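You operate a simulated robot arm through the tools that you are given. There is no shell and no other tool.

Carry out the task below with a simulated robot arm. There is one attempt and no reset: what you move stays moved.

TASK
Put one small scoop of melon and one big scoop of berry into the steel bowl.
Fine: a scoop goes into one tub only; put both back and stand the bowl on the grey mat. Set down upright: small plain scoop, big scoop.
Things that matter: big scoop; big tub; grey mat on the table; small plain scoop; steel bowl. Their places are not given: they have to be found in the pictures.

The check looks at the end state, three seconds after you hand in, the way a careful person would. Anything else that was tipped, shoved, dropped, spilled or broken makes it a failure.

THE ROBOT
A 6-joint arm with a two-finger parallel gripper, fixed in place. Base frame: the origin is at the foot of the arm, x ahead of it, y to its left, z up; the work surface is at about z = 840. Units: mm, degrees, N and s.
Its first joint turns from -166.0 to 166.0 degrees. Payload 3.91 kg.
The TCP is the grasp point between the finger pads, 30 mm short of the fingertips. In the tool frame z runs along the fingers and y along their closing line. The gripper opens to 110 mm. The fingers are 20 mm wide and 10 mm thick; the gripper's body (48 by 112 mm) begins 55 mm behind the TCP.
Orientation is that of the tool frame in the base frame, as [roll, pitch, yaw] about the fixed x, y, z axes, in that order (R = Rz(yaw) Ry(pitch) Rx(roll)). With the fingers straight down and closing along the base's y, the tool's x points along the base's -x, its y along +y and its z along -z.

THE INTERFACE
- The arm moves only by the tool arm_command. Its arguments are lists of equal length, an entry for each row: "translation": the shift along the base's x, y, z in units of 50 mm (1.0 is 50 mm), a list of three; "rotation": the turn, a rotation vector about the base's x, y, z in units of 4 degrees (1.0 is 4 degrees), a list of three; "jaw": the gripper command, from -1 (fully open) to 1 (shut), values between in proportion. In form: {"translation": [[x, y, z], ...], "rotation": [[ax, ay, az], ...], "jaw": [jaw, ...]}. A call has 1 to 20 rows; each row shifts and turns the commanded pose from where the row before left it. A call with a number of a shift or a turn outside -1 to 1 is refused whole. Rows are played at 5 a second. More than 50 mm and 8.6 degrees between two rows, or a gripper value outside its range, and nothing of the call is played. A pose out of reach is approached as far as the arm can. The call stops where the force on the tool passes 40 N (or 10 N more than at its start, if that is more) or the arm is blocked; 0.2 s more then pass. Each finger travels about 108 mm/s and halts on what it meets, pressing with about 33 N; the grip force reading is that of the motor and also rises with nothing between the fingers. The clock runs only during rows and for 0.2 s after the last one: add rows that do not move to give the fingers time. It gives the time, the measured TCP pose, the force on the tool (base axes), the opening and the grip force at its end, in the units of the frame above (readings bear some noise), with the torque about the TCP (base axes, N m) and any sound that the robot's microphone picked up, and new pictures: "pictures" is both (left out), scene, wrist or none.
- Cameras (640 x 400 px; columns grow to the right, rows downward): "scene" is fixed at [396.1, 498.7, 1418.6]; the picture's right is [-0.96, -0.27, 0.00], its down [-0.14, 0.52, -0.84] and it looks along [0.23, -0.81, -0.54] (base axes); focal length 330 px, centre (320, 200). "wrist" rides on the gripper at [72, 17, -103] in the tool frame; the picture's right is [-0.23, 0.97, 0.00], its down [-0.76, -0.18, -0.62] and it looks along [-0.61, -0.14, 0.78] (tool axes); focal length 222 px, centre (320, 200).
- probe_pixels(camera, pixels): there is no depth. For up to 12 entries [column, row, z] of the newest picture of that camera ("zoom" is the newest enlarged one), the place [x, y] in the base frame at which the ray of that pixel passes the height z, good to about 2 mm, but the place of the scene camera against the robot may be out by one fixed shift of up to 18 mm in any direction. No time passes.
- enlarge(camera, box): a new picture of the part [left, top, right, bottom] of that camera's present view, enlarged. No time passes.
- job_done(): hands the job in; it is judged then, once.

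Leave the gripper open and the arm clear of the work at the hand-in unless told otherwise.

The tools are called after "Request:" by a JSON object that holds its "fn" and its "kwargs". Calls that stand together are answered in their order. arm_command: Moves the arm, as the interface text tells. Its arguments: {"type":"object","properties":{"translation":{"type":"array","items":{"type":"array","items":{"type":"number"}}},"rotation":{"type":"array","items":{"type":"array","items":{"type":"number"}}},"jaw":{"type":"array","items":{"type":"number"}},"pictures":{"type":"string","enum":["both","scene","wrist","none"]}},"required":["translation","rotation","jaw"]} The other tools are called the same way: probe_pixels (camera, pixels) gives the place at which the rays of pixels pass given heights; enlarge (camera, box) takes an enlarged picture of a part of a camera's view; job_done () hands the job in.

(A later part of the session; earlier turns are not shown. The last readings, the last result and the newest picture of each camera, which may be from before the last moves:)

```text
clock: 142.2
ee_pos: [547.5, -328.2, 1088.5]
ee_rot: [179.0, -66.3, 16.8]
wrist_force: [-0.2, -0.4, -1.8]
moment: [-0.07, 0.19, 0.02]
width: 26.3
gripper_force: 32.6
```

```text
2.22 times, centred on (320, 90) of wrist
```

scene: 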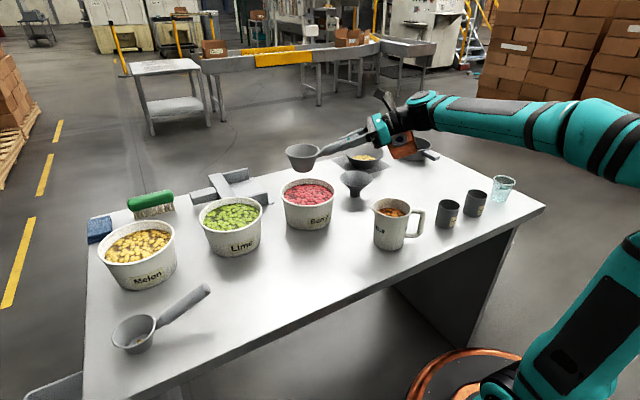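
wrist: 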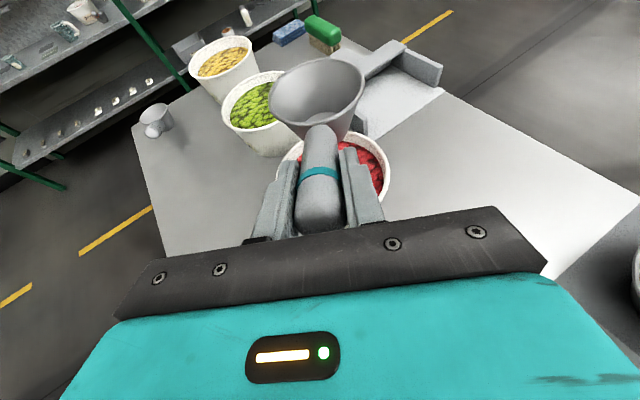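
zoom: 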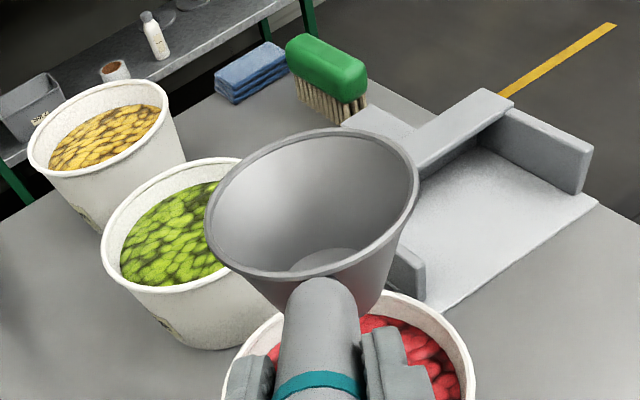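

The cup is above and just beyond the tub. I'll tip it nose-down 45° while bringing the mouth over the tub's centre.

Request:
{"fn": "arm_command", "kwargs": {"translation": [[0.0912, 0.0265, 0.03], [0.0912, 0.0265, 0.03], [0.0912, 0.0265, 0.03], [0.0912, 0.0265, 0.03], [0.0912, 0.0265, 0.03], [0.0912, 0.0265, 0.03], [0.0912, 0.0265, 0.03], [0.0912, 0.0265, 0.03], [0.0912, 0.0265, 0.03], [0.0912, 0.0265, 0.03], [0.0912, 0.0265, 0.03], [0.0912, 0.0265, 0.03], [0, 0, 0]], "rotation": [[-0.252, 0.903, 0], [-0.252, 0.903, 0], [-0.252, 0.903, 0], [-0.252, 0.903, 0], [-0.252, 0.903, 0], [-0.252, 0.903, 0], [-0.252, 0.903, 0], [-0.252, 0.903, 0], [-0.252, 0.903, 0], [-0.252, 0.903, 0], [-0.252, 0.903, 0], [-0.252, 0.903, 0], [0, 0, 0]], "jaw": [1, 1, 1, 1, 1, 1, 1, 1, 1, 1, 1, 1, 1]}}

Request:
{"fn": "enlarge", "kwargs": {"camera": "scene", "box": [230, 110, 430, 270]}}

Request:
{"fn": "enlarge", "kwargs": {"camera": "wrist", "box": [200, 0, 440, 200]}}

```text
clock: 145.0
ee_pos: [602.9, -312.8, 1106.8]
ee_rot: [179.9, -21.4, 16.1]
wrist_force: [0.1, 0.6, -2.2]
moment: [-0.02, 0.08, 0.0]
width: 26.2
gripper_force: 33.1
```

scene: 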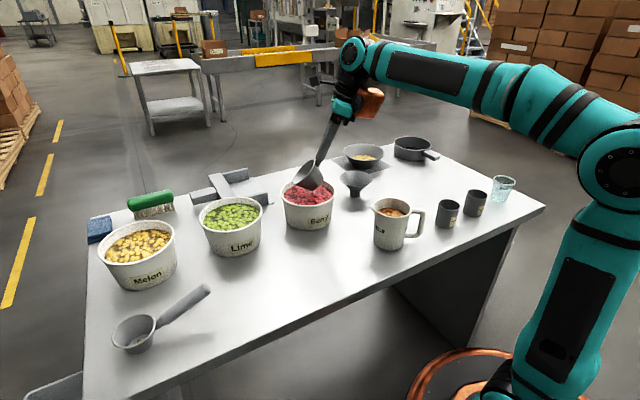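
wrist: 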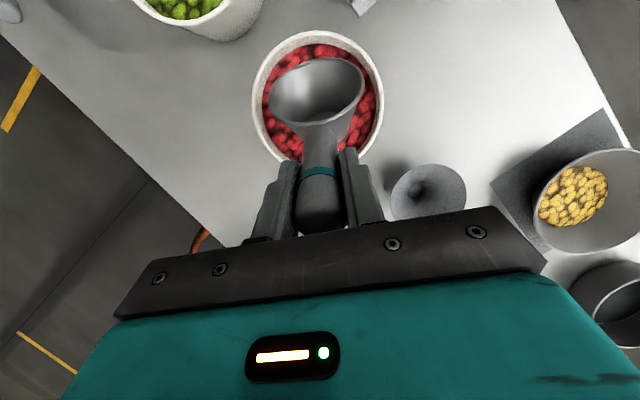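

```text
2.50 times, centred on (330, 190) of scene
```

zoom: 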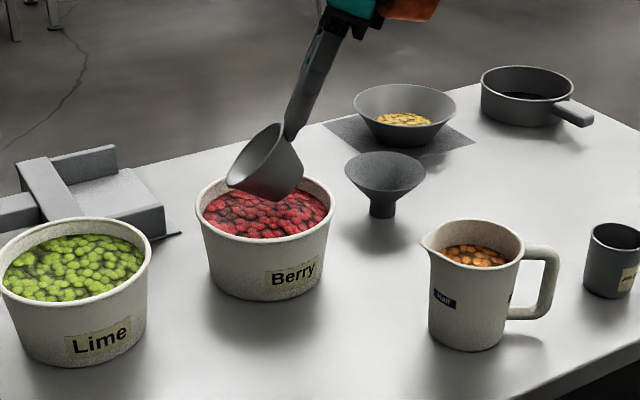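

```text
2.00 times, centred on (320, 100) of wrist
```

zoom: 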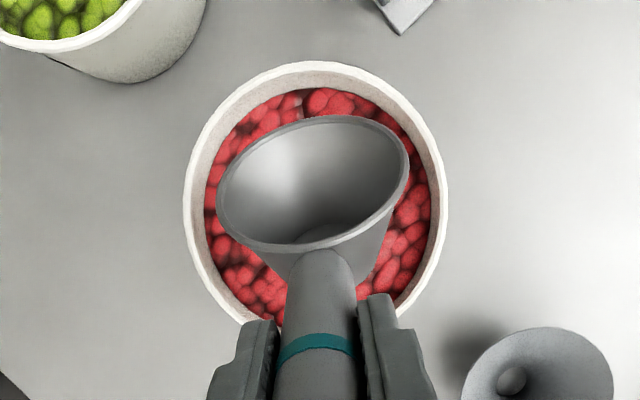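

From this nearly vertical view the cup is nicely centred over the berries. I'll check the tub's centre precisely.

Request:
{"fn": "probe_pixels", "kwargs": {"camera": "zoom", "pixels": [[183, 200, 925], [448, 200, 925], [316, 62, 925], [205, 275, 925], [425, 285, 925], [215, 115, 925], [415, 110, 925], [205, 200, 912], [430, 200, 912], [316, 88, 912]]}}

```text
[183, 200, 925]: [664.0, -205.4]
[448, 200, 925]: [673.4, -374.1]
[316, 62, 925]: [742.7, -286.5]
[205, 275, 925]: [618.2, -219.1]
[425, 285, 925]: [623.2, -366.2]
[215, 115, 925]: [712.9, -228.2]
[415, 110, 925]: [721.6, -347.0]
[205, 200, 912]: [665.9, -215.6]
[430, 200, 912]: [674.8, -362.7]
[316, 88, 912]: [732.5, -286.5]
```

The refined berry tub centre is (660,-290). I'll shift 9 mm sideways, then descend in small steps into the berries.

Request:
{"fn": "arm_command", "kwargs": {"translation": [[-0.05, 0.18, 0], [0, 0, -0.2], [0, 0, -0.2], [0, 0, -0.2], [0, 0, -0.2], [0, 0, -0.2], [0, 0, 0]], "rotation": [[0, 0, 0], [0, 0, 0], [0, 0, 0], [0, 0, 0], [0, 0, 0], [0, 0, 0], [0, 0, 0]], "jaw": [1, 1, 1, 1, 1, 1, 1]}}

Request:
{"fn": "enlarge", "kwargs": {"camera": "scene", "box": [230, 110, 430, 270]}}

Request:
{"fn": "enlarge", "kwargs": {"camera": "wrist", "box": [200, 0, 440, 200]}}

```text
clock: 146.6
ee_pos: [599.5, -304.3, 1056.6]
ee_rot: [179.9, -21.3, 16.1]
wrist_force: [0.1, 0.0, -2.1]
moment: [0.02, 0.04, -0.02]
width: 26.5
gripper_force: 32.8
```

scene: 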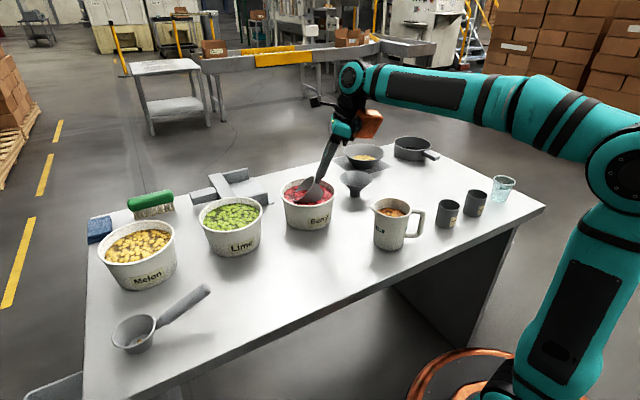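
wrist: 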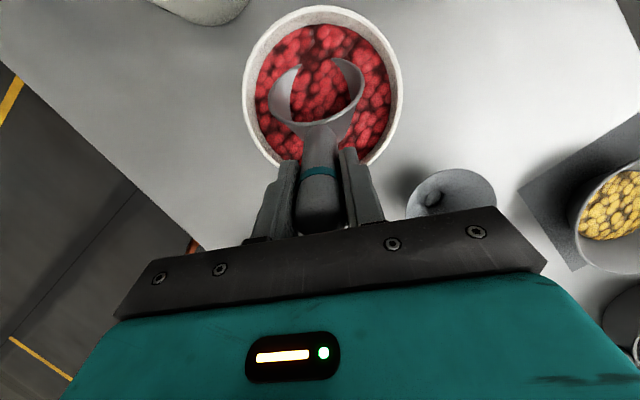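

```text
2.50 times, centred on (330, 190) of scene
```

zoom: 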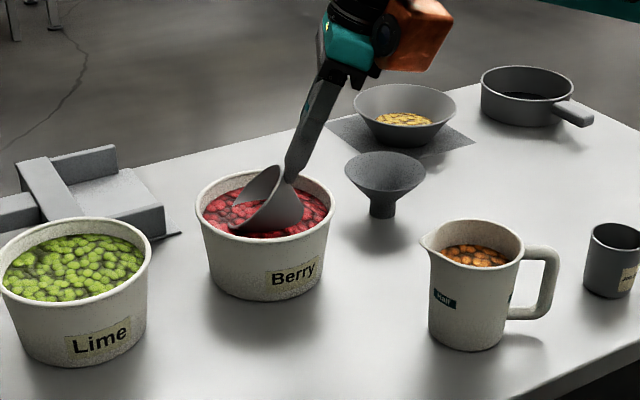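

```text
2.00 times, centred on (320, 100) of wrist
```

zoom: 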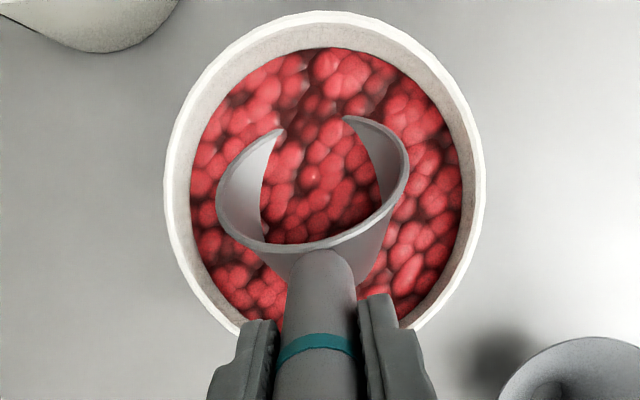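

The nose is entering the berries without resistance. I'll go 35 mm deeper with a 3 mm sideways trim.

Request:
{"fn": "arm_command", "kwargs": {"translation": [[0.016, -0.058, -0.175], [0, 0, -0.175], [0, 0, -0.175], [0, 0, -0.175], [0, 0, 0]], "rotation": [[0, 0, 0], [0, 0, 0], [0, 0, 0], [0, 0, 0], [0, 0, 0]], "jaw": [1, 1, 1, 1, 1]}}

Request:
{"fn": "enlarge", "kwargs": {"camera": "scene", "box": [230, 110, 430, 270]}}

```text
clock: 147.8
ee_pos: [602.1, -307.3, 1020.9]
ee_rot: [179.9, -21.3, 16.2]
wrist_force: [-0.1, -1.0, -2.3]
moment: [-0.03, 0.1, -0.01]
width: 26.6
gripper_force: 33.2
```

scene: 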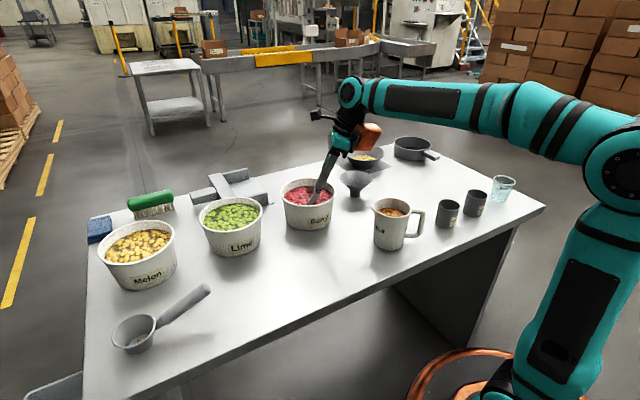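
wrist: 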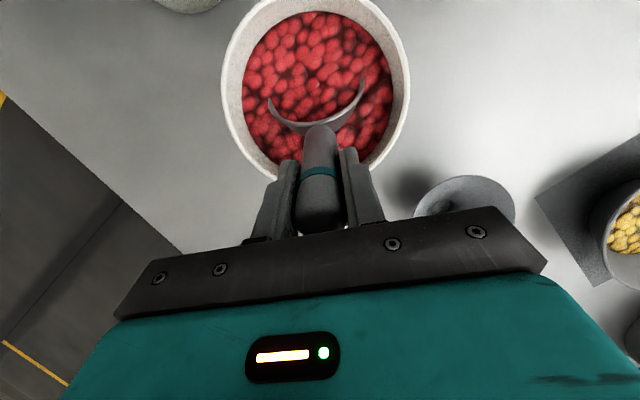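

```text
2.50 times, centred on (330, 190) of scene
```

zoom: 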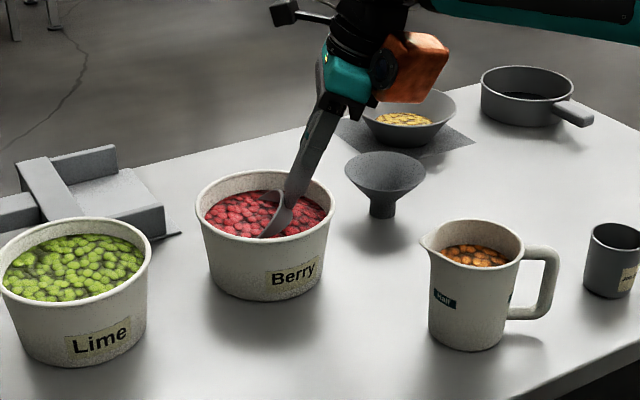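

The big cup is buried nose-down. Now I'll rotate up from 45° to 20° while keeping the mouth under the surface.

Request:
{"fn": "arm_command", "kwargs": {"translation": [[-0.14, -0.039, -0.1], [-0.14, -0.039, -0.1], [-0.14, -0.039, -0.1], [-0.14, -0.039, -0.1], [-0.09, -0.025, -0.116], [-0.09, -0.025, -0.116], [-0.09, -0.025, -0.116], [0, 0, 0], [0, 0, 0]], "rotation": [[0.252, -0.903, 0], [0.252, -0.903, 0], [0.252, -0.903, 0], [0.252, -0.903, 0], [0.224, -0.802, 0], [0.224, -0.802, 0], [0.224, -0.802, 0], [0, 0, 0], [0, 0, 0]], "jaw": [1, 1, 1, 1, 1, 1, 1, 1, 1]}}

Request:
{"fn": "enlarge", "kwargs": {"camera": "scene", "box": [230, 110, 430, 270]}}

Request:
{"fn": "enlarge", "kwargs": {"camera": "wrist", "box": [200, 0, 440, 200]}}

```text
clock: 149.8
ee_pos: [560.1, -317.7, 984.1]
ee_rot: [179.6, -46.3, 16.3]
wrist_force: [4.1, 2.8, 7.8]
moment: [0.14, -0.24, 0.04]
width: 26.9
gripper_force: 32.9
```

scene: 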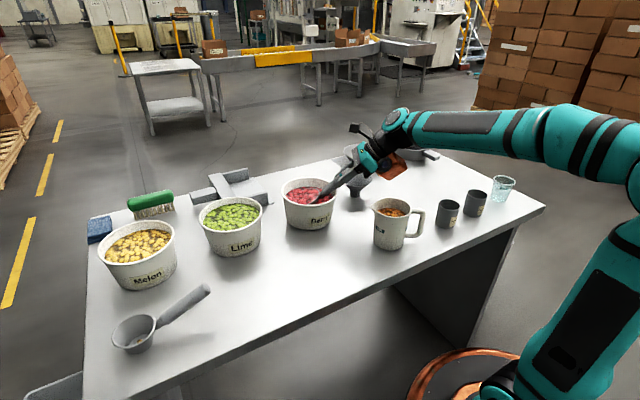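
wrist: 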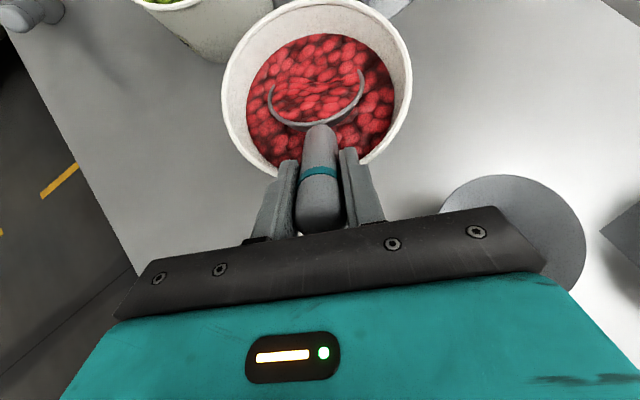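

```text
2.50 times, centred on (330, 190) of scene
```

zoom: 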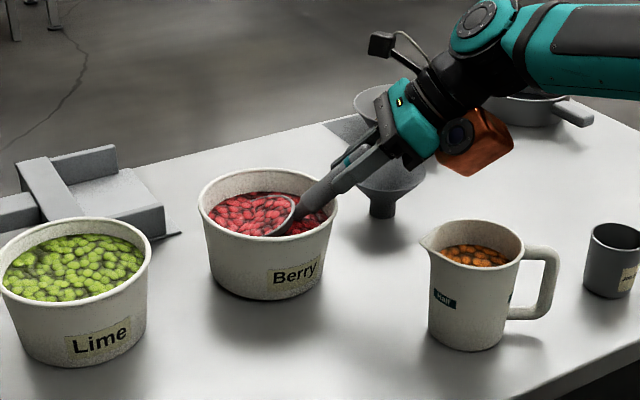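

```text
2.00 times, centred on (320, 100) of wrist
```

zoom: 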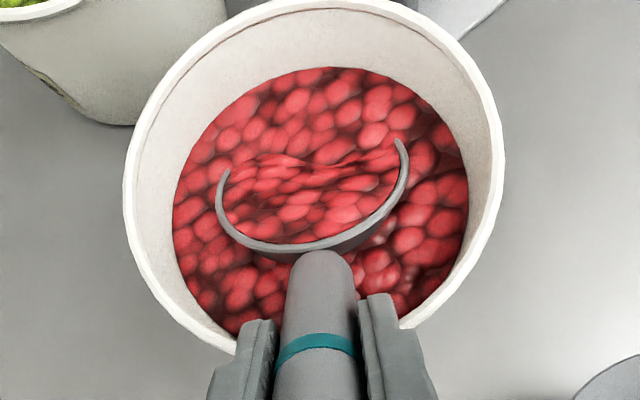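

I feel a light contact (about 8 N up): the handle is resting on the tub's near rim. I'll raise a few millimetres first, then level gradually while rising so as not to drag the tub.

Request:
{"fn": "arm_command", "kwargs": {"translation": [[0, 0, 0.1], [0, 0, 0.06], [-0.06, -0.017, -0.04], [-0.06, -0.017, -0.04], [-0.06, -0.017, -0.04], [-0.05, -0.012, -0.05], [-0.05, -0.012, -0.05], [-0.05, -0.012, -0.05], [0, 0, 0], [0, 0, 0]], "rotation": [[0, 0, 0], [0, 0, 0], [0.224, -0.802, 0], [0.224, -0.802, 0], [0.224, -0.802, 0], [0.224, -0.802, 0], [0.224, -0.802, 0], [0.224, -0.802, 0], [0, 0, 0], [0, 0, 0]], "jaw": [1, 1, 1, 1, 1, 1, 1, 1, 1, 1]}}

Request:
{"fn": "enlarge", "kwargs": {"camera": "scene", "box": [230, 110, 430, 270]}}

Request:
{"fn": "enlarge", "kwargs": {"camera": "wrist", "box": [200, 0, 440, 200]}}

```text
clock: 152.0
ee_pos: [544.2, -322.5, 979.2]
ee_rot: [179.1, -66.3, 16.7]
wrist_force: [-0.3, -0.7, -2.0]
moment: [-0.12, 0.36, 0.0]
width: 26.5
gripper_force: 33.2
```

scene: 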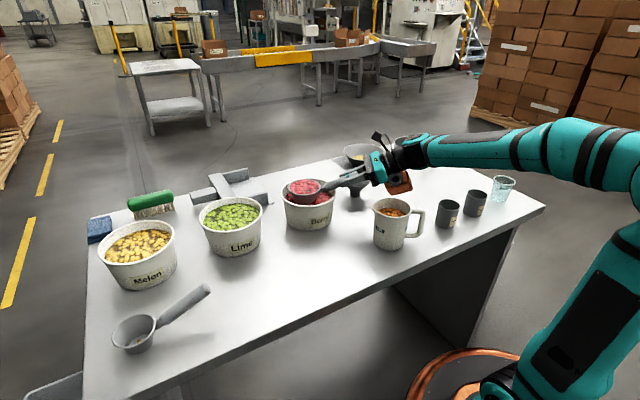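
wrist: 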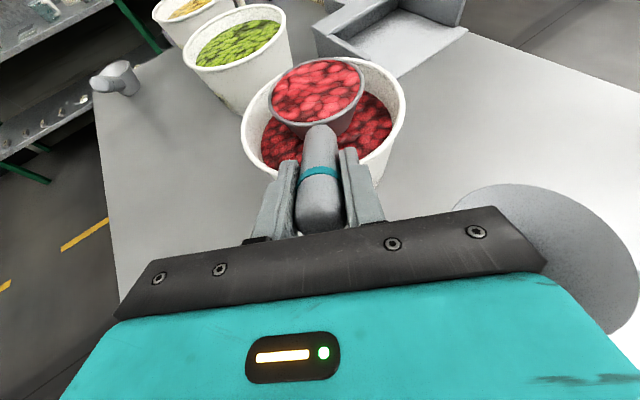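

```text
2.50 times, centred on (330, 190) of scene
```

zoom: 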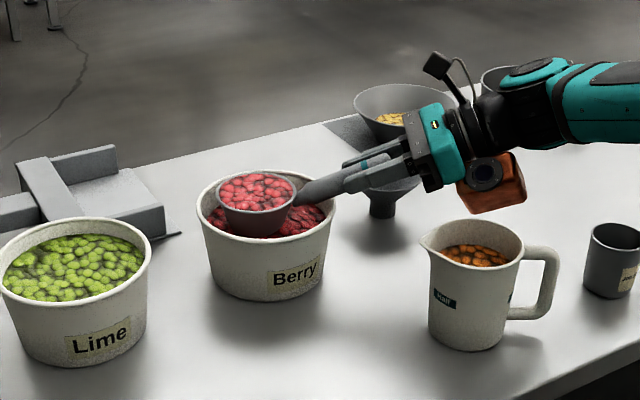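

```text
2.00 times, centred on (320, 100) of wrist
```

zoom: 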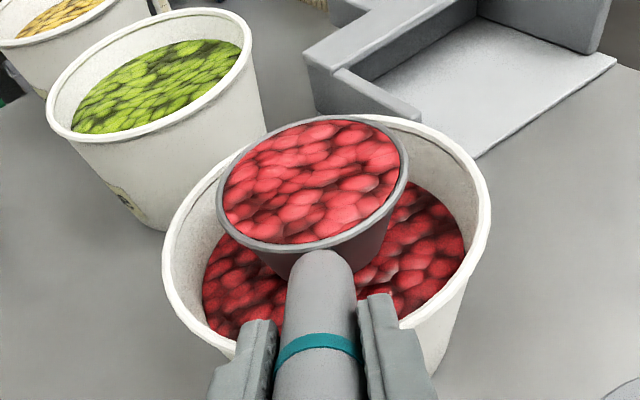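

The big scoop is full to the brim with berries and level, and the tub hasn't moved. I'll lift straight up.

Request:
{"fn": "arm_command", "kwargs": {"translation": [[0, 0, 0.1], [0, 0, 0.2], [0, 0, 0.4], [0, 0, 0.4], [0, 0, 0.4], [0, 0, 0.4], [0, 0, 0.3], [0, 0, 0]], "rotation": [[0, 0, 0], [0, 0, 0], [0, 0, 0], [0, 0, 0], [0, 0, 0], [0, 0, 0], [0, 0, 0], [0, 0, 0]], "jaw": [1, 1, 1, 1, 1, 1, 1, 1]}}

Request:
{"fn": "enlarge", "kwargs": {"camera": "scene", "box": [230, 110, 430, 270]}}

Request:
{"fn": "enlarge", "kwargs": {"camera": "wrist", "box": [200, 0, 440, 200]}}

```text
clock: 153.8
ee_pos: [544.0, -323.8, 1087.3]
ee_rot: [179.2, -66.3, 16.6]
wrist_force: [0.8, 0.2, -2.5]
moment: [-0.07, 0.36, -0.03]
width: 26.8
gripper_force: 33.0
```

scene: 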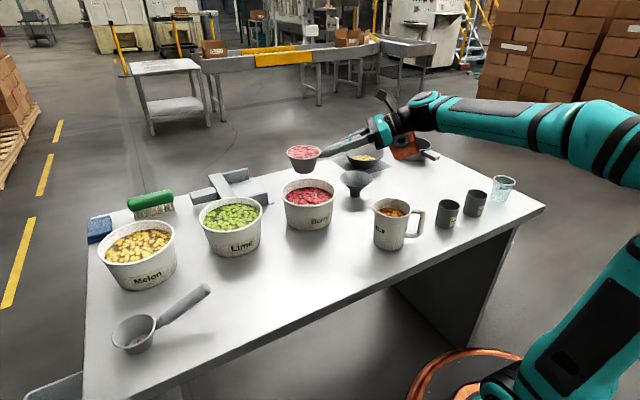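
wrist: 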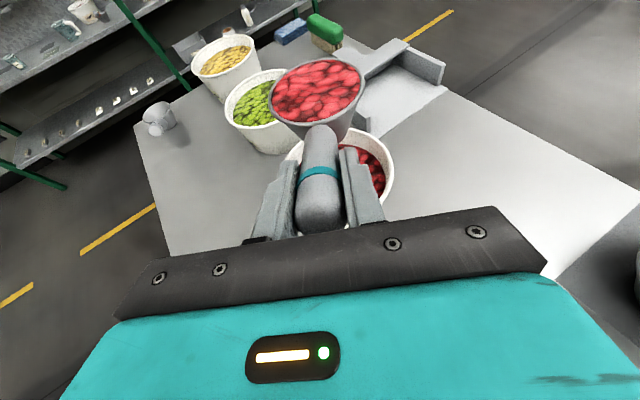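

```text
2.50 times, centred on (330, 190) of scene
```

zoom: 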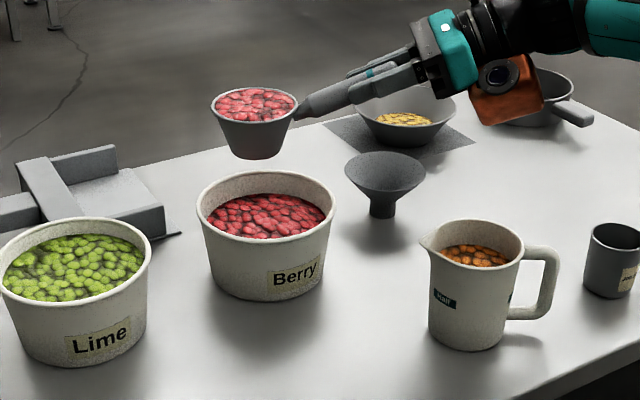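

```text
2.00 times, centred on (320, 100) of wrist
```

zoom: 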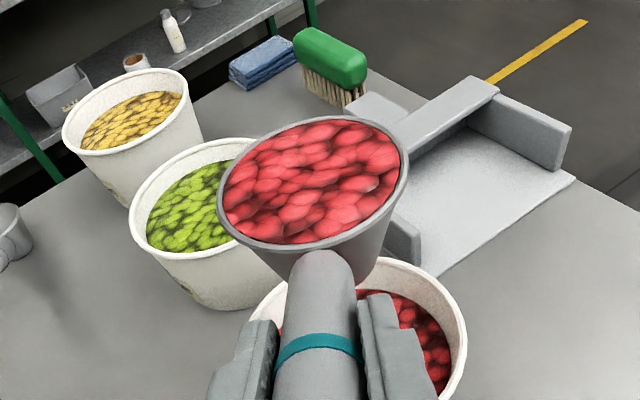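

The scoop is full and the berry tub is in place. I'll carry it level toward the bowl, turning to azimuth -40°.

Request:
{"fn": "arm_command", "kwargs": {"translation": [[-0.06, -0.2, 0], [-0.1, -0.35, 0], [-0.122, -0.405, 0], [-0.122, -0.405, 0], [-0.122, -0.405, 0], [-0.122, -0.405, 0], [-0.122, -0.405, 0], [-0.122, -0.405, 0], [-0.122, -0.405, 0], [-0.122, -0.405, 0], [-0.122, -0.405, 0], [-0.122, -0.405, 0], [-0.122, -0.405, 0], [-0.122, -0.405, 0], [-0.122, -0.405, 0], [-0.122, -0.405, 0], [-0.1, -0.25, 0], [0, 0, 0]], "rotation": [[0, 0, -0.4], [0, 0, -0.7], [0, 0, -0.869], [0, 0, -0.869], [0, 0, -0.869], [0, 0, -0.869], [0, 0, -0.869], [0, 0, -0.869], [0, 0, -0.869], [0, 0, -0.869], [0, 0, -0.869], [0, 0, -0.869], [0, 0, -0.869], [0, 0, -0.869], [0, 0, -0.869], [0, 0, -0.869], [0, 0, -0.64], [0, 0, 0]], "jaw": [1, 1, 1, 1, 1, 1, 1, 1, 1, 1, 1, 1, 1, 1, 1, 1, 1, 1]}}

Request:
{"fn": "enlarge", "kwargs": {"camera": "scene", "box": [310, 80, 470, 200]}}

Request:
{"fn": "enlarge", "kwargs": {"camera": "wrist", "box": [200, 0, 440, 200]}}

```text
clock: 157.6
ee_pos: [444.0, -646.0, 1090.4]
ee_rot: [179.0, -66.4, -39.0]
wrist_force: [-0.1, 0.2, -2.8]
moment: [0.23, 0.28, 0.01]
width: 26.6
gripper_force: 33.2
```

scene: 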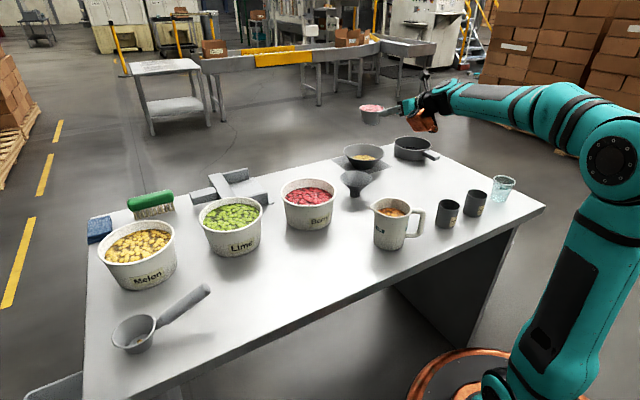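
wrist: 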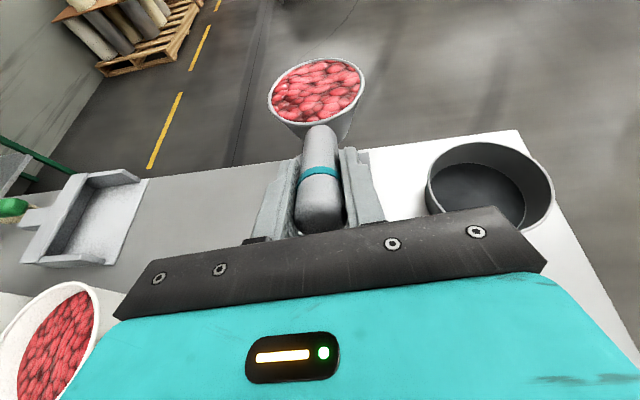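

```text
3.33 times, centred on (390, 140) of scene
```

zoom: 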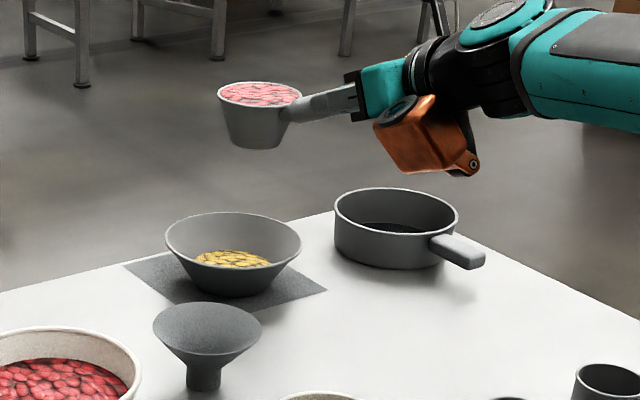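

```text
2.00 times, centred on (320, 100) of wrist
```

zoom: 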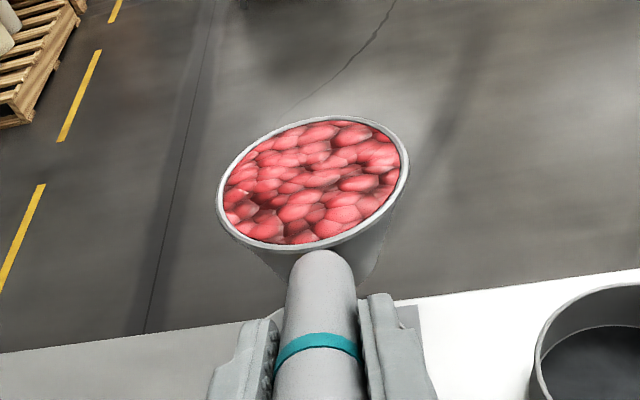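

Full and level near the bowl. I'll lower to pouring height with a small position trim.

Request:
{"fn": "arm_command", "kwargs": {"translation": [[0.02, -0.01, -0.3], [0.02, -0.01, -0.4], [0.01, -0.01, -0.4], [0, 0, -0.3], [0, 0, -0.2], [0, 0, 0]], "rotation": [[0, 0, 0], [0, 0, 0], [0, 0, 0], [0, 0, 0], [0, 0, 0], [0, 0, 0]], "jaw": [1, 1, 1, 1, 1, 1]}}

Request:
{"fn": "enlarge", "kwargs": {"camera": "scene", "box": [310, 80, 470, 200]}}

```text
clock: 159.0
ee_pos: [447.6, -647.1, 1007.5]
ee_rot: [179.2, -66.3, -39.0]
wrist_force: [0.4, 0.6, -3.0]
moment: [0.25, 0.31, 0.0]
width: 26.3
gripper_force: 33.7
```

scene: 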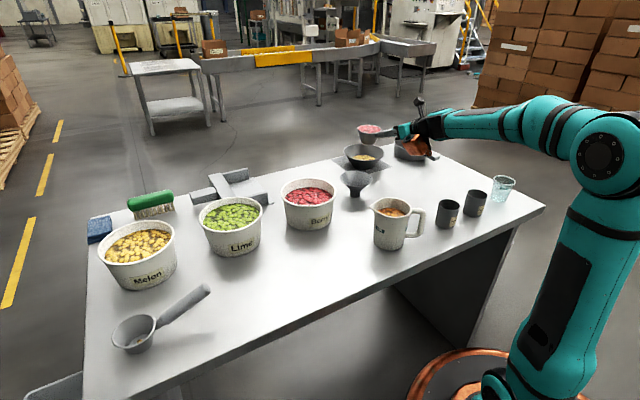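
wrist: 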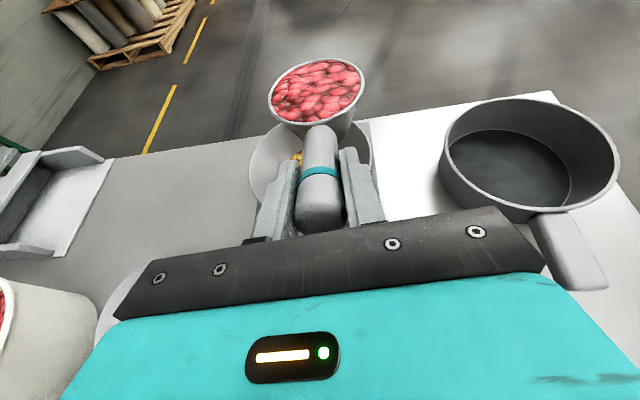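

```text
3.33 times, centred on (390, 140) of scene
```

zoom: 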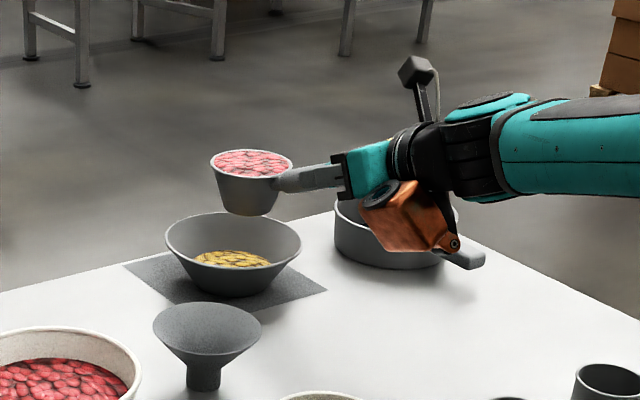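

The cup is over the bowl. I'll start rolling to pour, 36° first.

Request:
{"fn": "arm_command", "kwargs": {"translation": [[0, 0, 0], [0, 0, 0], [0, 0, 0], [0, 0, 0], [0, 0, 0], [0, 0, 0], [0, 0, 0], [0, 0, 0], [0, 0, 0]], "rotation": [[-0.699, 0.589, 0.404], [-0.699, 0.589, 0.404], [-0.699, 0.589, 0.404], [-0.699, 0.589, 0.404], [-0.699, 0.589, 0.404], [-0.699, 0.589, 0.404], [-0.699, 0.589, 0.404], [-0.699, 0.589, 0.404], [-0.699, 0.589, 0.404]], "jaw": [1, 1, 1, 1, 1, 1, 1, 1, 1]}}

Request:
{"fn": "enlarge", "kwargs": {"camera": "scene", "box": [310, 80, 470, 200]}}

```text
clock: 161.0
ee_pos: [447.2, -647.6, 1008.0]
ee_rot: [126.6, -47.4, 21.6]
wrist_force: [-0.5, -0.4, -3.4]
moment: [0.24, 0.27, -0.01]
width: 26.7
gripper_force: 32.9
```

scene: 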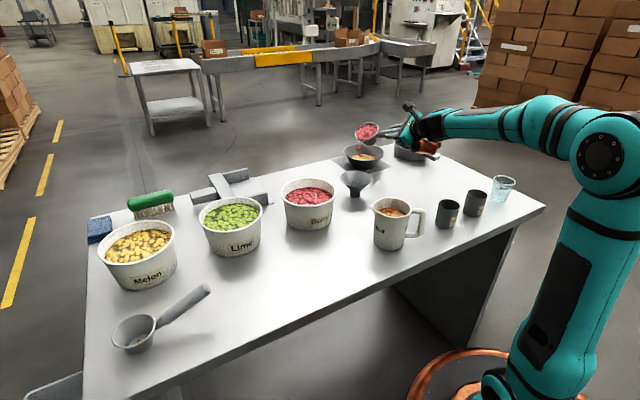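
wrist: 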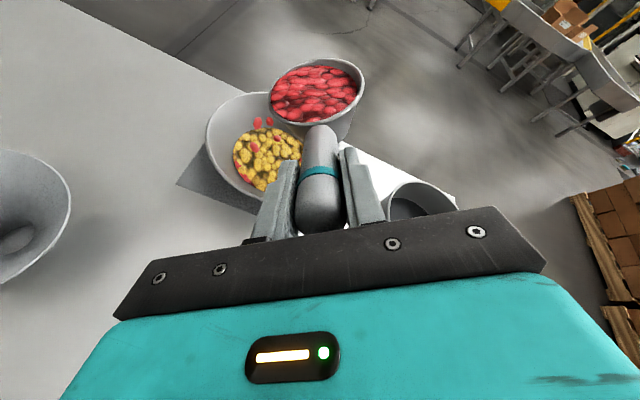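

```text
3.33 times, centred on (390, 140) of scene
```

zoom: 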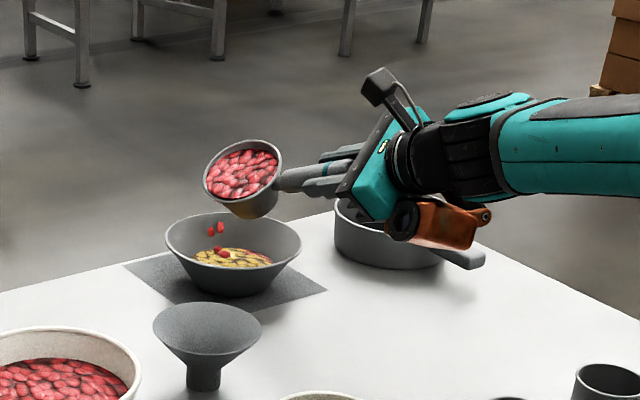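

Berries are falling right into the middle of the bowl. I'll continue rolling.

Request:
{"fn": "arm_command", "kwargs": {"translation": [[0, 0, 0], [0, 0, 0], [0, 0, 0], [0, 0, 0], [0, 0, 0], [0, 0, 0], [0, 0, 0], [0, 0, 0], [0, 0, 0]], "rotation": [[0, 0, 0], [-0.699, 0.589, 0.404], [-0.699, 0.589, 0.404], [-0.699, 0.589, 0.404], [-0.699, 0.589, 0.404], [-0.699, 0.589, 0.404], [-0.699, 0.589, 0.404], [-0.699, 0.589, 0.404], [0, 0, 0]], "jaw": [1, 1, 1, 1, 1, 1, 1, 1, 1]}}

Request:
{"fn": "enlarge", "kwargs": {"camera": "scene", "box": [310, 80, 470, 200]}}

```text
clock: 163.0
ee_pos: [446.9, -647.1, 1007.6]
ee_rot: [116.2, -23.2, 39.2]
wrist_force: [0.3, -0.2, -2.4]
moment: [0.23, 0.23, 0.0]
width: 26.7
gripper_force: 33.0
```

scene: 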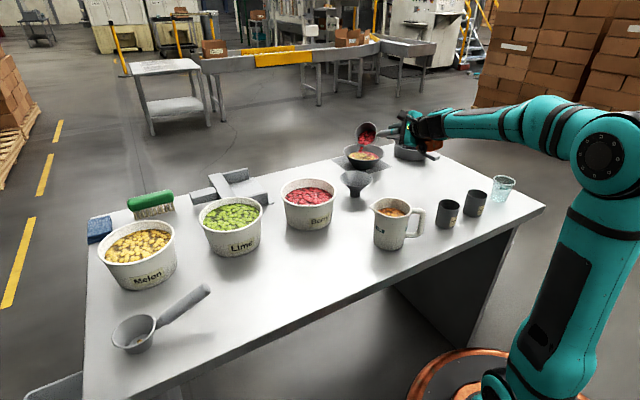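
wrist: 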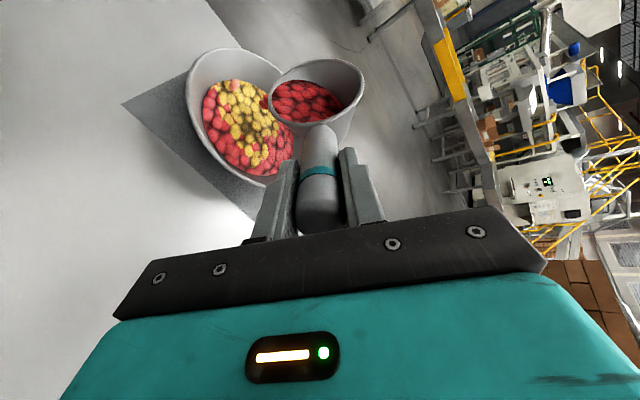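

```text
3.33 times, centred on (390, 140) of scene
```

zoom: 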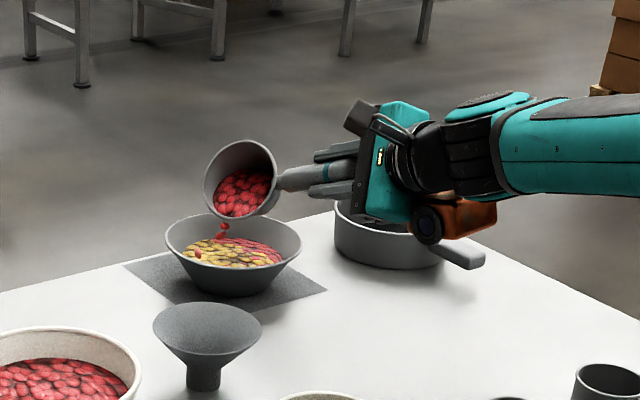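

Half poured, all in the bowl. I'll continue, rising slightly so the cup clears the rim.

Request:
{"fn": "arm_command", "kwargs": {"translation": [[0, 0, 0], [0, 0, 0], [0, 0, 0.04], [0, 0, 0.06], [0, 0, 0.06], [0, 0, 0.06], [0, 0, 0.06], [0, 0, 0.06], [0, 0, 0.06], [0, 0, 0]], "rotation": [[-0.699, 0.589, 0.404], [-0.699, 0.589, 0.404], [-0.699, 0.589, 0.404], [-0.699, 0.589, 0.404], [-0.699, 0.589, 0.404], [-0.699, 0.589, 0.404], [-0.699, 0.589, 0.404], [-0.699, 0.589, 0.404], [-0.699, 0.589, 0.404], [0, 0, 0]], "jaw": [1, 1, 1, 1, 1, 1, 1, 1, 1, 1]}}

Request:
{"fn": "enlarge", "kwargs": {"camera": "scene", "box": [310, 80, 470, 200]}}

```text
clock: 165.2
ee_pos: [447.8, -646.8, 1028.4]
ee_rot: [114.3, 9.6, 54.4]
wrist_force: [-0.3, -0.3, -1.5]
moment: [0.17, 0.16, 0.03]
width: 26.2
gripper_force: 32.6
```

scene: 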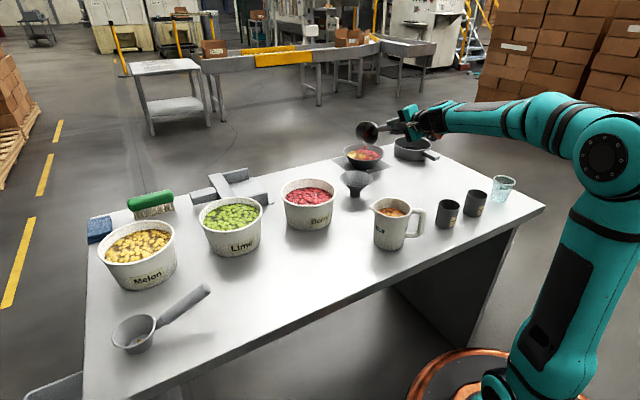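
wrist: 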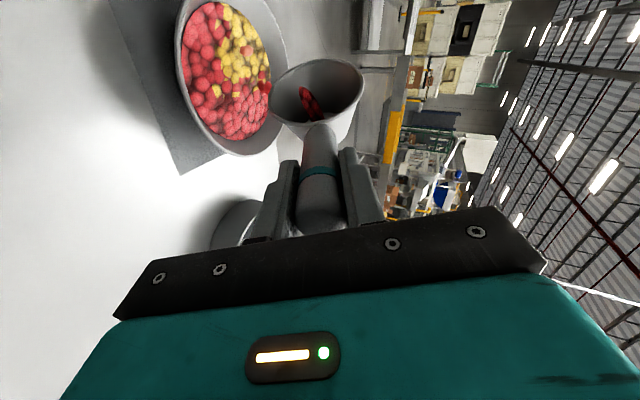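

```text
3.33 times, centred on (390, 140) of scene
```

zoom: 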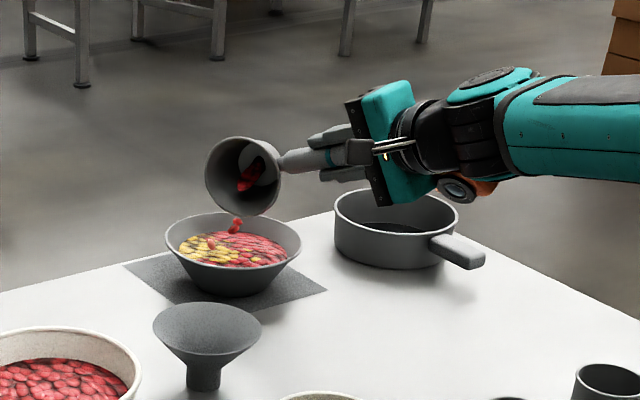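

Only a little is left and there's no limit yet. I'll keep rolling to empty it fully.

Request:
{"fn": "arm_command", "kwargs": {"translation": [[0, 0, 0.04], [0, 0, 0.04], [0.05, 0.06, 0.04], [0.05, 0.06, 0.04], [0.05, 0.06, 0.04], [0.05, 0.06, 0], [0.05, 0.06, 0], [0, 0, 0], [0, 0, 0], [0, 0, 0], [0, 0, 0], [0, 0, 0]], "rotation": [[-0.699, 0.589, 0.404], [-0.699, 0.589, 0.404], [-0.699, 0.589, 0.404], [-0.699, 0.589, 0.404], [-0.699, 0.589, 0.404], [-0.699, 0.589, 0.404], [-0.699, 0.589, 0.404], [-0.699, 0.589, 0.404], [-0.699, 0.589, 0.404], [-0.699, 0.589, 0.404], [0, 0, 0], [0, 0, 0]], "jaw": [1, 1, 1, 1, 1, 1, 1, 1, 1, 1, 1, 1]}}

Request:
{"fn": "enlarge", "kwargs": {"camera": "scene", "box": [310, 80, 470, 200]}}

Request:
{"fn": "enlarge", "kwargs": {"camera": "wrist", "box": [120, 0, 400, 180]}}

```text
clock: 167.8
ee_pos: [461.0, -632.6, 1036.7]
ee_rot: [125.1, 44.9, 76.3]
wrist_force: [-0.1, 0.6, -1.7]
moment: [0.13, 0.13, 0.04]
width: 26.4
gripper_force: 32.6
```

scene: 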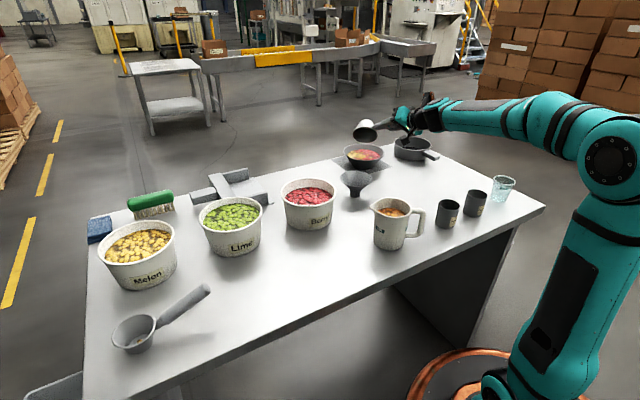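
wrist: 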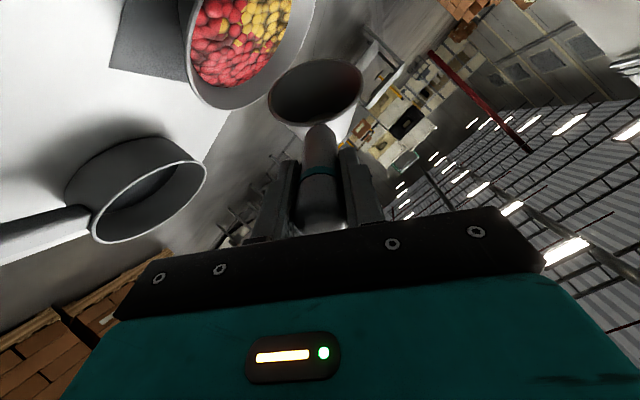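

```text
3.33 times, centred on (390, 140) of scene
```

zoom: 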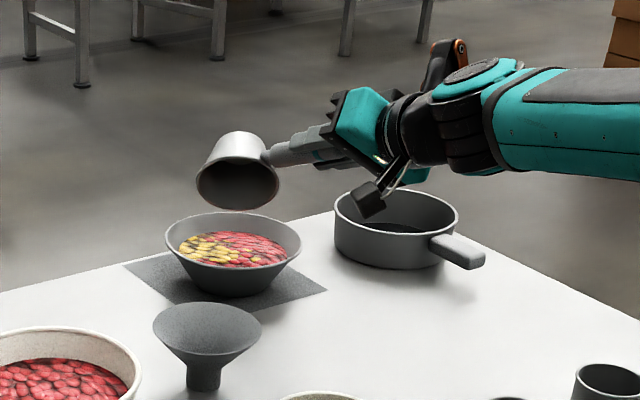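

```text
2.22 times, centred on (260, 90) of wrist
```

zoom: 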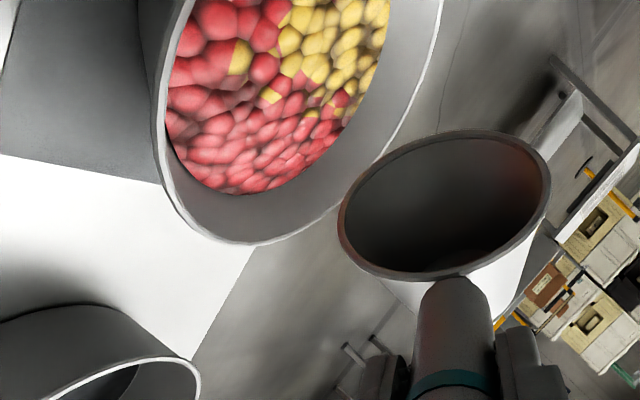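

The big scoop is empty, and the bowl holds melon and berries with nothing spilled. I'll roll back to level while rising.

Request:
{"fn": "arm_command", "kwargs": {"translation": [[0, 0, 0.1], [0, 0, 0.1], [0, 0, 0.1], [0, 0, 0.1], [0, 0, 0.1], [0, 0, 0.1], [0, 0, 0.1], [0, 0, 0.1], [0, 0, 0.1], [0, 0, 0.1], [0, 0, 0], [0, 0, 0], [0, 0, 0], [0, 0, 0], [0, 0, 0], [0, 0, 0], [0, 0, 0], [0, 0, 0], [0, 0, 0], [0, 0, 0]], "rotation": [[0.839, -0.707, -0.485], [0.839, -0.707, -0.485], [0.839, -0.707, -0.485], [0.839, -0.707, -0.485], [0.839, -0.707, -0.485], [0.839, -0.707, -0.485], [0.839, -0.707, -0.485], [0.839, -0.707, -0.485], [0.839, -0.707, -0.485], [0.839, -0.707, -0.485], [0.839, -0.707, -0.485], [0.839, -0.707, -0.485], [0.839, -0.707, -0.485], [0.839, -0.707, -0.485], [0.839, -0.707, -0.485], [0.839, -0.707, -0.485], [0.839, -0.707, -0.485], [0.839, -0.707, -0.485], [0.839, -0.707, -0.485], [0.839, -0.707, -0.485]], "jaw": [1, 1, 1, 1, 1, 1, 1, 1, 1, 1, 1, 1, 1, 1, 1, 1, 1, 1, 1, 1], "pictures": "none"}}

Request:
{"fn": "arm_command", "kwargs": {"translation": [[0, 0, 0], [0, 0, 0], [0, 0, 0], [0, 0, 0], [0, 0, 0], [0, 0, 0], [0, 0, 0], [0, 0, 0], [0, 0, 0], [0, 0, 0]], "rotation": [[0.839, -0.707, -0.485], [0.839, -0.707, -0.485], [0.839, -0.707, -0.485], [0.839, -0.707, -0.485], [0.839, -0.707, -0.485], [0.839, -0.707, -0.485], [0.839, -0.707, -0.485], [0.839, -0.707, -0.485], [0.839, -0.707, -0.485], [0, 0, 0]], "jaw": [1, 1, 1, 1, 1, 1, 1, 1, 1, 1]}}

Request:
{"fn": "enlarge", "kwargs": {"camera": "wrist", "box": [200, 0, 440, 200]}}

Request:
{"fn": "enlarge", "kwargs": {"camera": "scene", "box": [310, 80, 470, 200]}}

```text
clock: 172.0
ee_pos: [460.7, -632.0, 1088.0]
ee_rot: [122.2, -40.9, 27.8]
wrist_force: [-0.2, 0.1, -1.9]
moment: [0.16, 0.12, 0.02]
width: 26.4
gripper_force: 32.9
```

```text
clock: 174.2
ee_pos: [460.3, -632.2, 1088.0]
ee_rot: [177.4, -66.2, -36.9]
wrist_force: [-0.5, 0.0, -1.7]
moment: [0.12, 0.12, 0.0]
width: 26.5
gripper_force: 33.0
```

scene: 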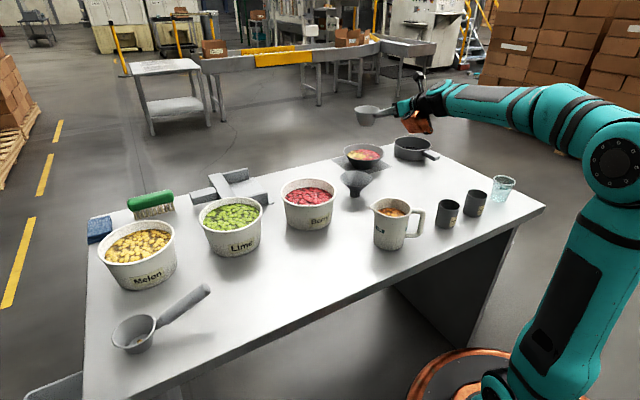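
wrist: 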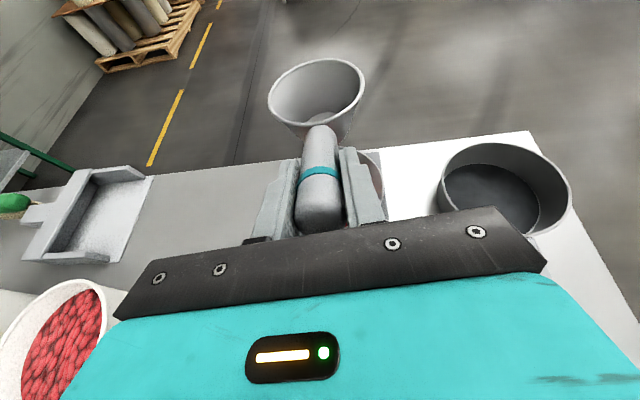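

```text
2.00 times, centred on (320, 100) of wrist
```

zoom: 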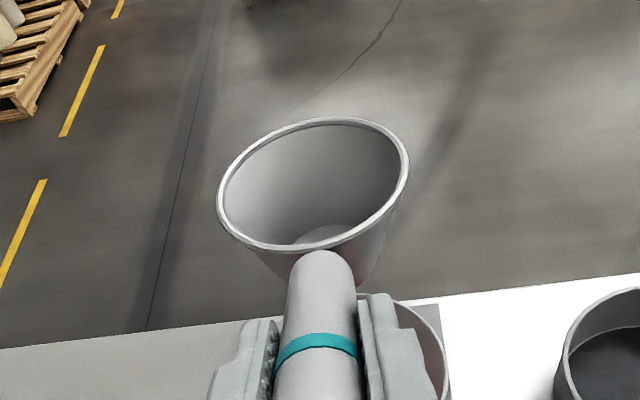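

```text
3.33 times, centred on (390, 140) of scene
```

zoom: 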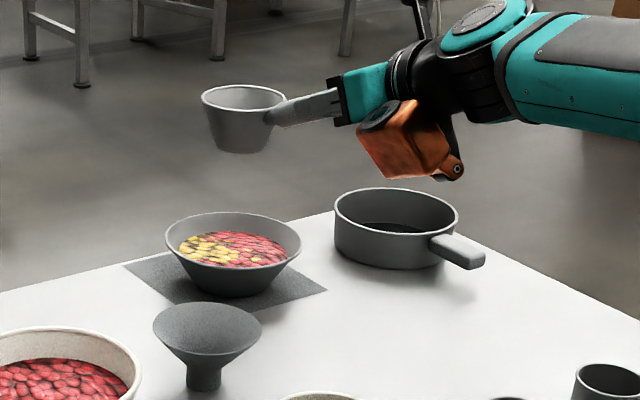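

The big scoop is clean and level. Next it goes back to its original spot, cup at (659,21.5). With this in-line grip, an exact 45° heading would bring the wrist close to the jug's spout near (469,-211), so I'll set it at heading 36° in the same place, which keeps a safe gap. Carrying it over now.

Request:
{"fn": "arm_command", "kwargs": {"translation": [[0.05, 0.3, 0.1], [0.093, 0.58, 0.1], [0.093, 0.58, 0], [0.093, 0.58, 0], [0.093, 0.58, 0], [0.093, 0.58, 0], [0.093, 0.58, 0], [0.093, 0.58, 0], [0.093, 0.58, 0], [0.093, 0.58, 0], [0.093, 0.58, 0], [0.093, 0.58, 0], [0.093, 0.58, 0], [0.093, 0.58, 0], [0.093, 0.58, 0], [0.093, 0.58, 0], [0.093, 0.58, 0], [0.093, 0.58, 0], [0.093, 0.58, 0], [0.093, 0.58, 0]], "rotation": [[0.14, -0.118, 0.4], [0, 0, 0.95], [0, 0, 0.95], [0, 0, 0.95], [0, 0, 0.95], [0, 0, 0.95], [0, 0, 0.95], [0, 0, 0.95], [0, 0, 0.95], [0, 0, 0.95], [0, 0, 0.95], [0, 0, 0.95], [0, 0, 0.95], [0, 0, 0.95], [0, 0, 0.95], [0, 0, 0.95], [0, 0, 0.95], [0, 0, 0.95], [0, 0, 0.95], [0, 0, 0.95]], "jaw": [1, 1, 1, 1, 1, 1, 1, 1, 1, 1, 1, 1, 1, 1, 1, 1, 1, 1, 1, 1]}}

```text
clock: 178.4
ee_pos: [552.7, -63.0, 1101.3]
ee_rot: [179.0, -66.5, 35.4]
wrist_force: [-0.3, 0.7, -0.5]
moment: [-0.15, 0.17, -0.02]
width: 26.4
gripper_force: 32.8
```

scene: 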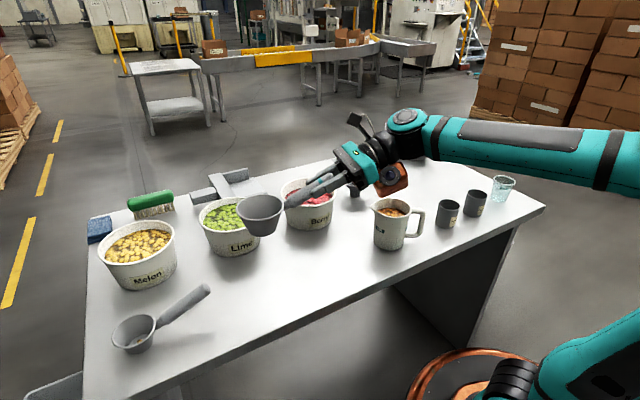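
wrist: 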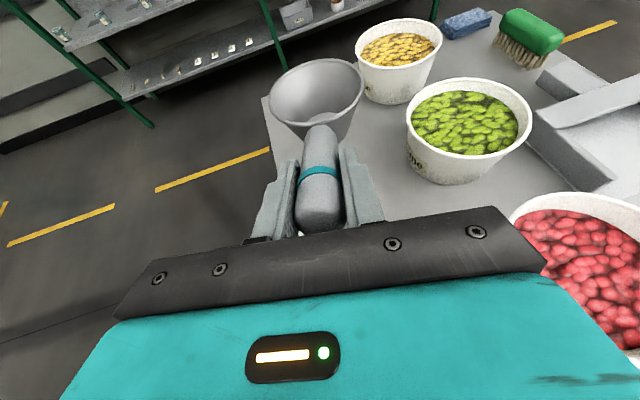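

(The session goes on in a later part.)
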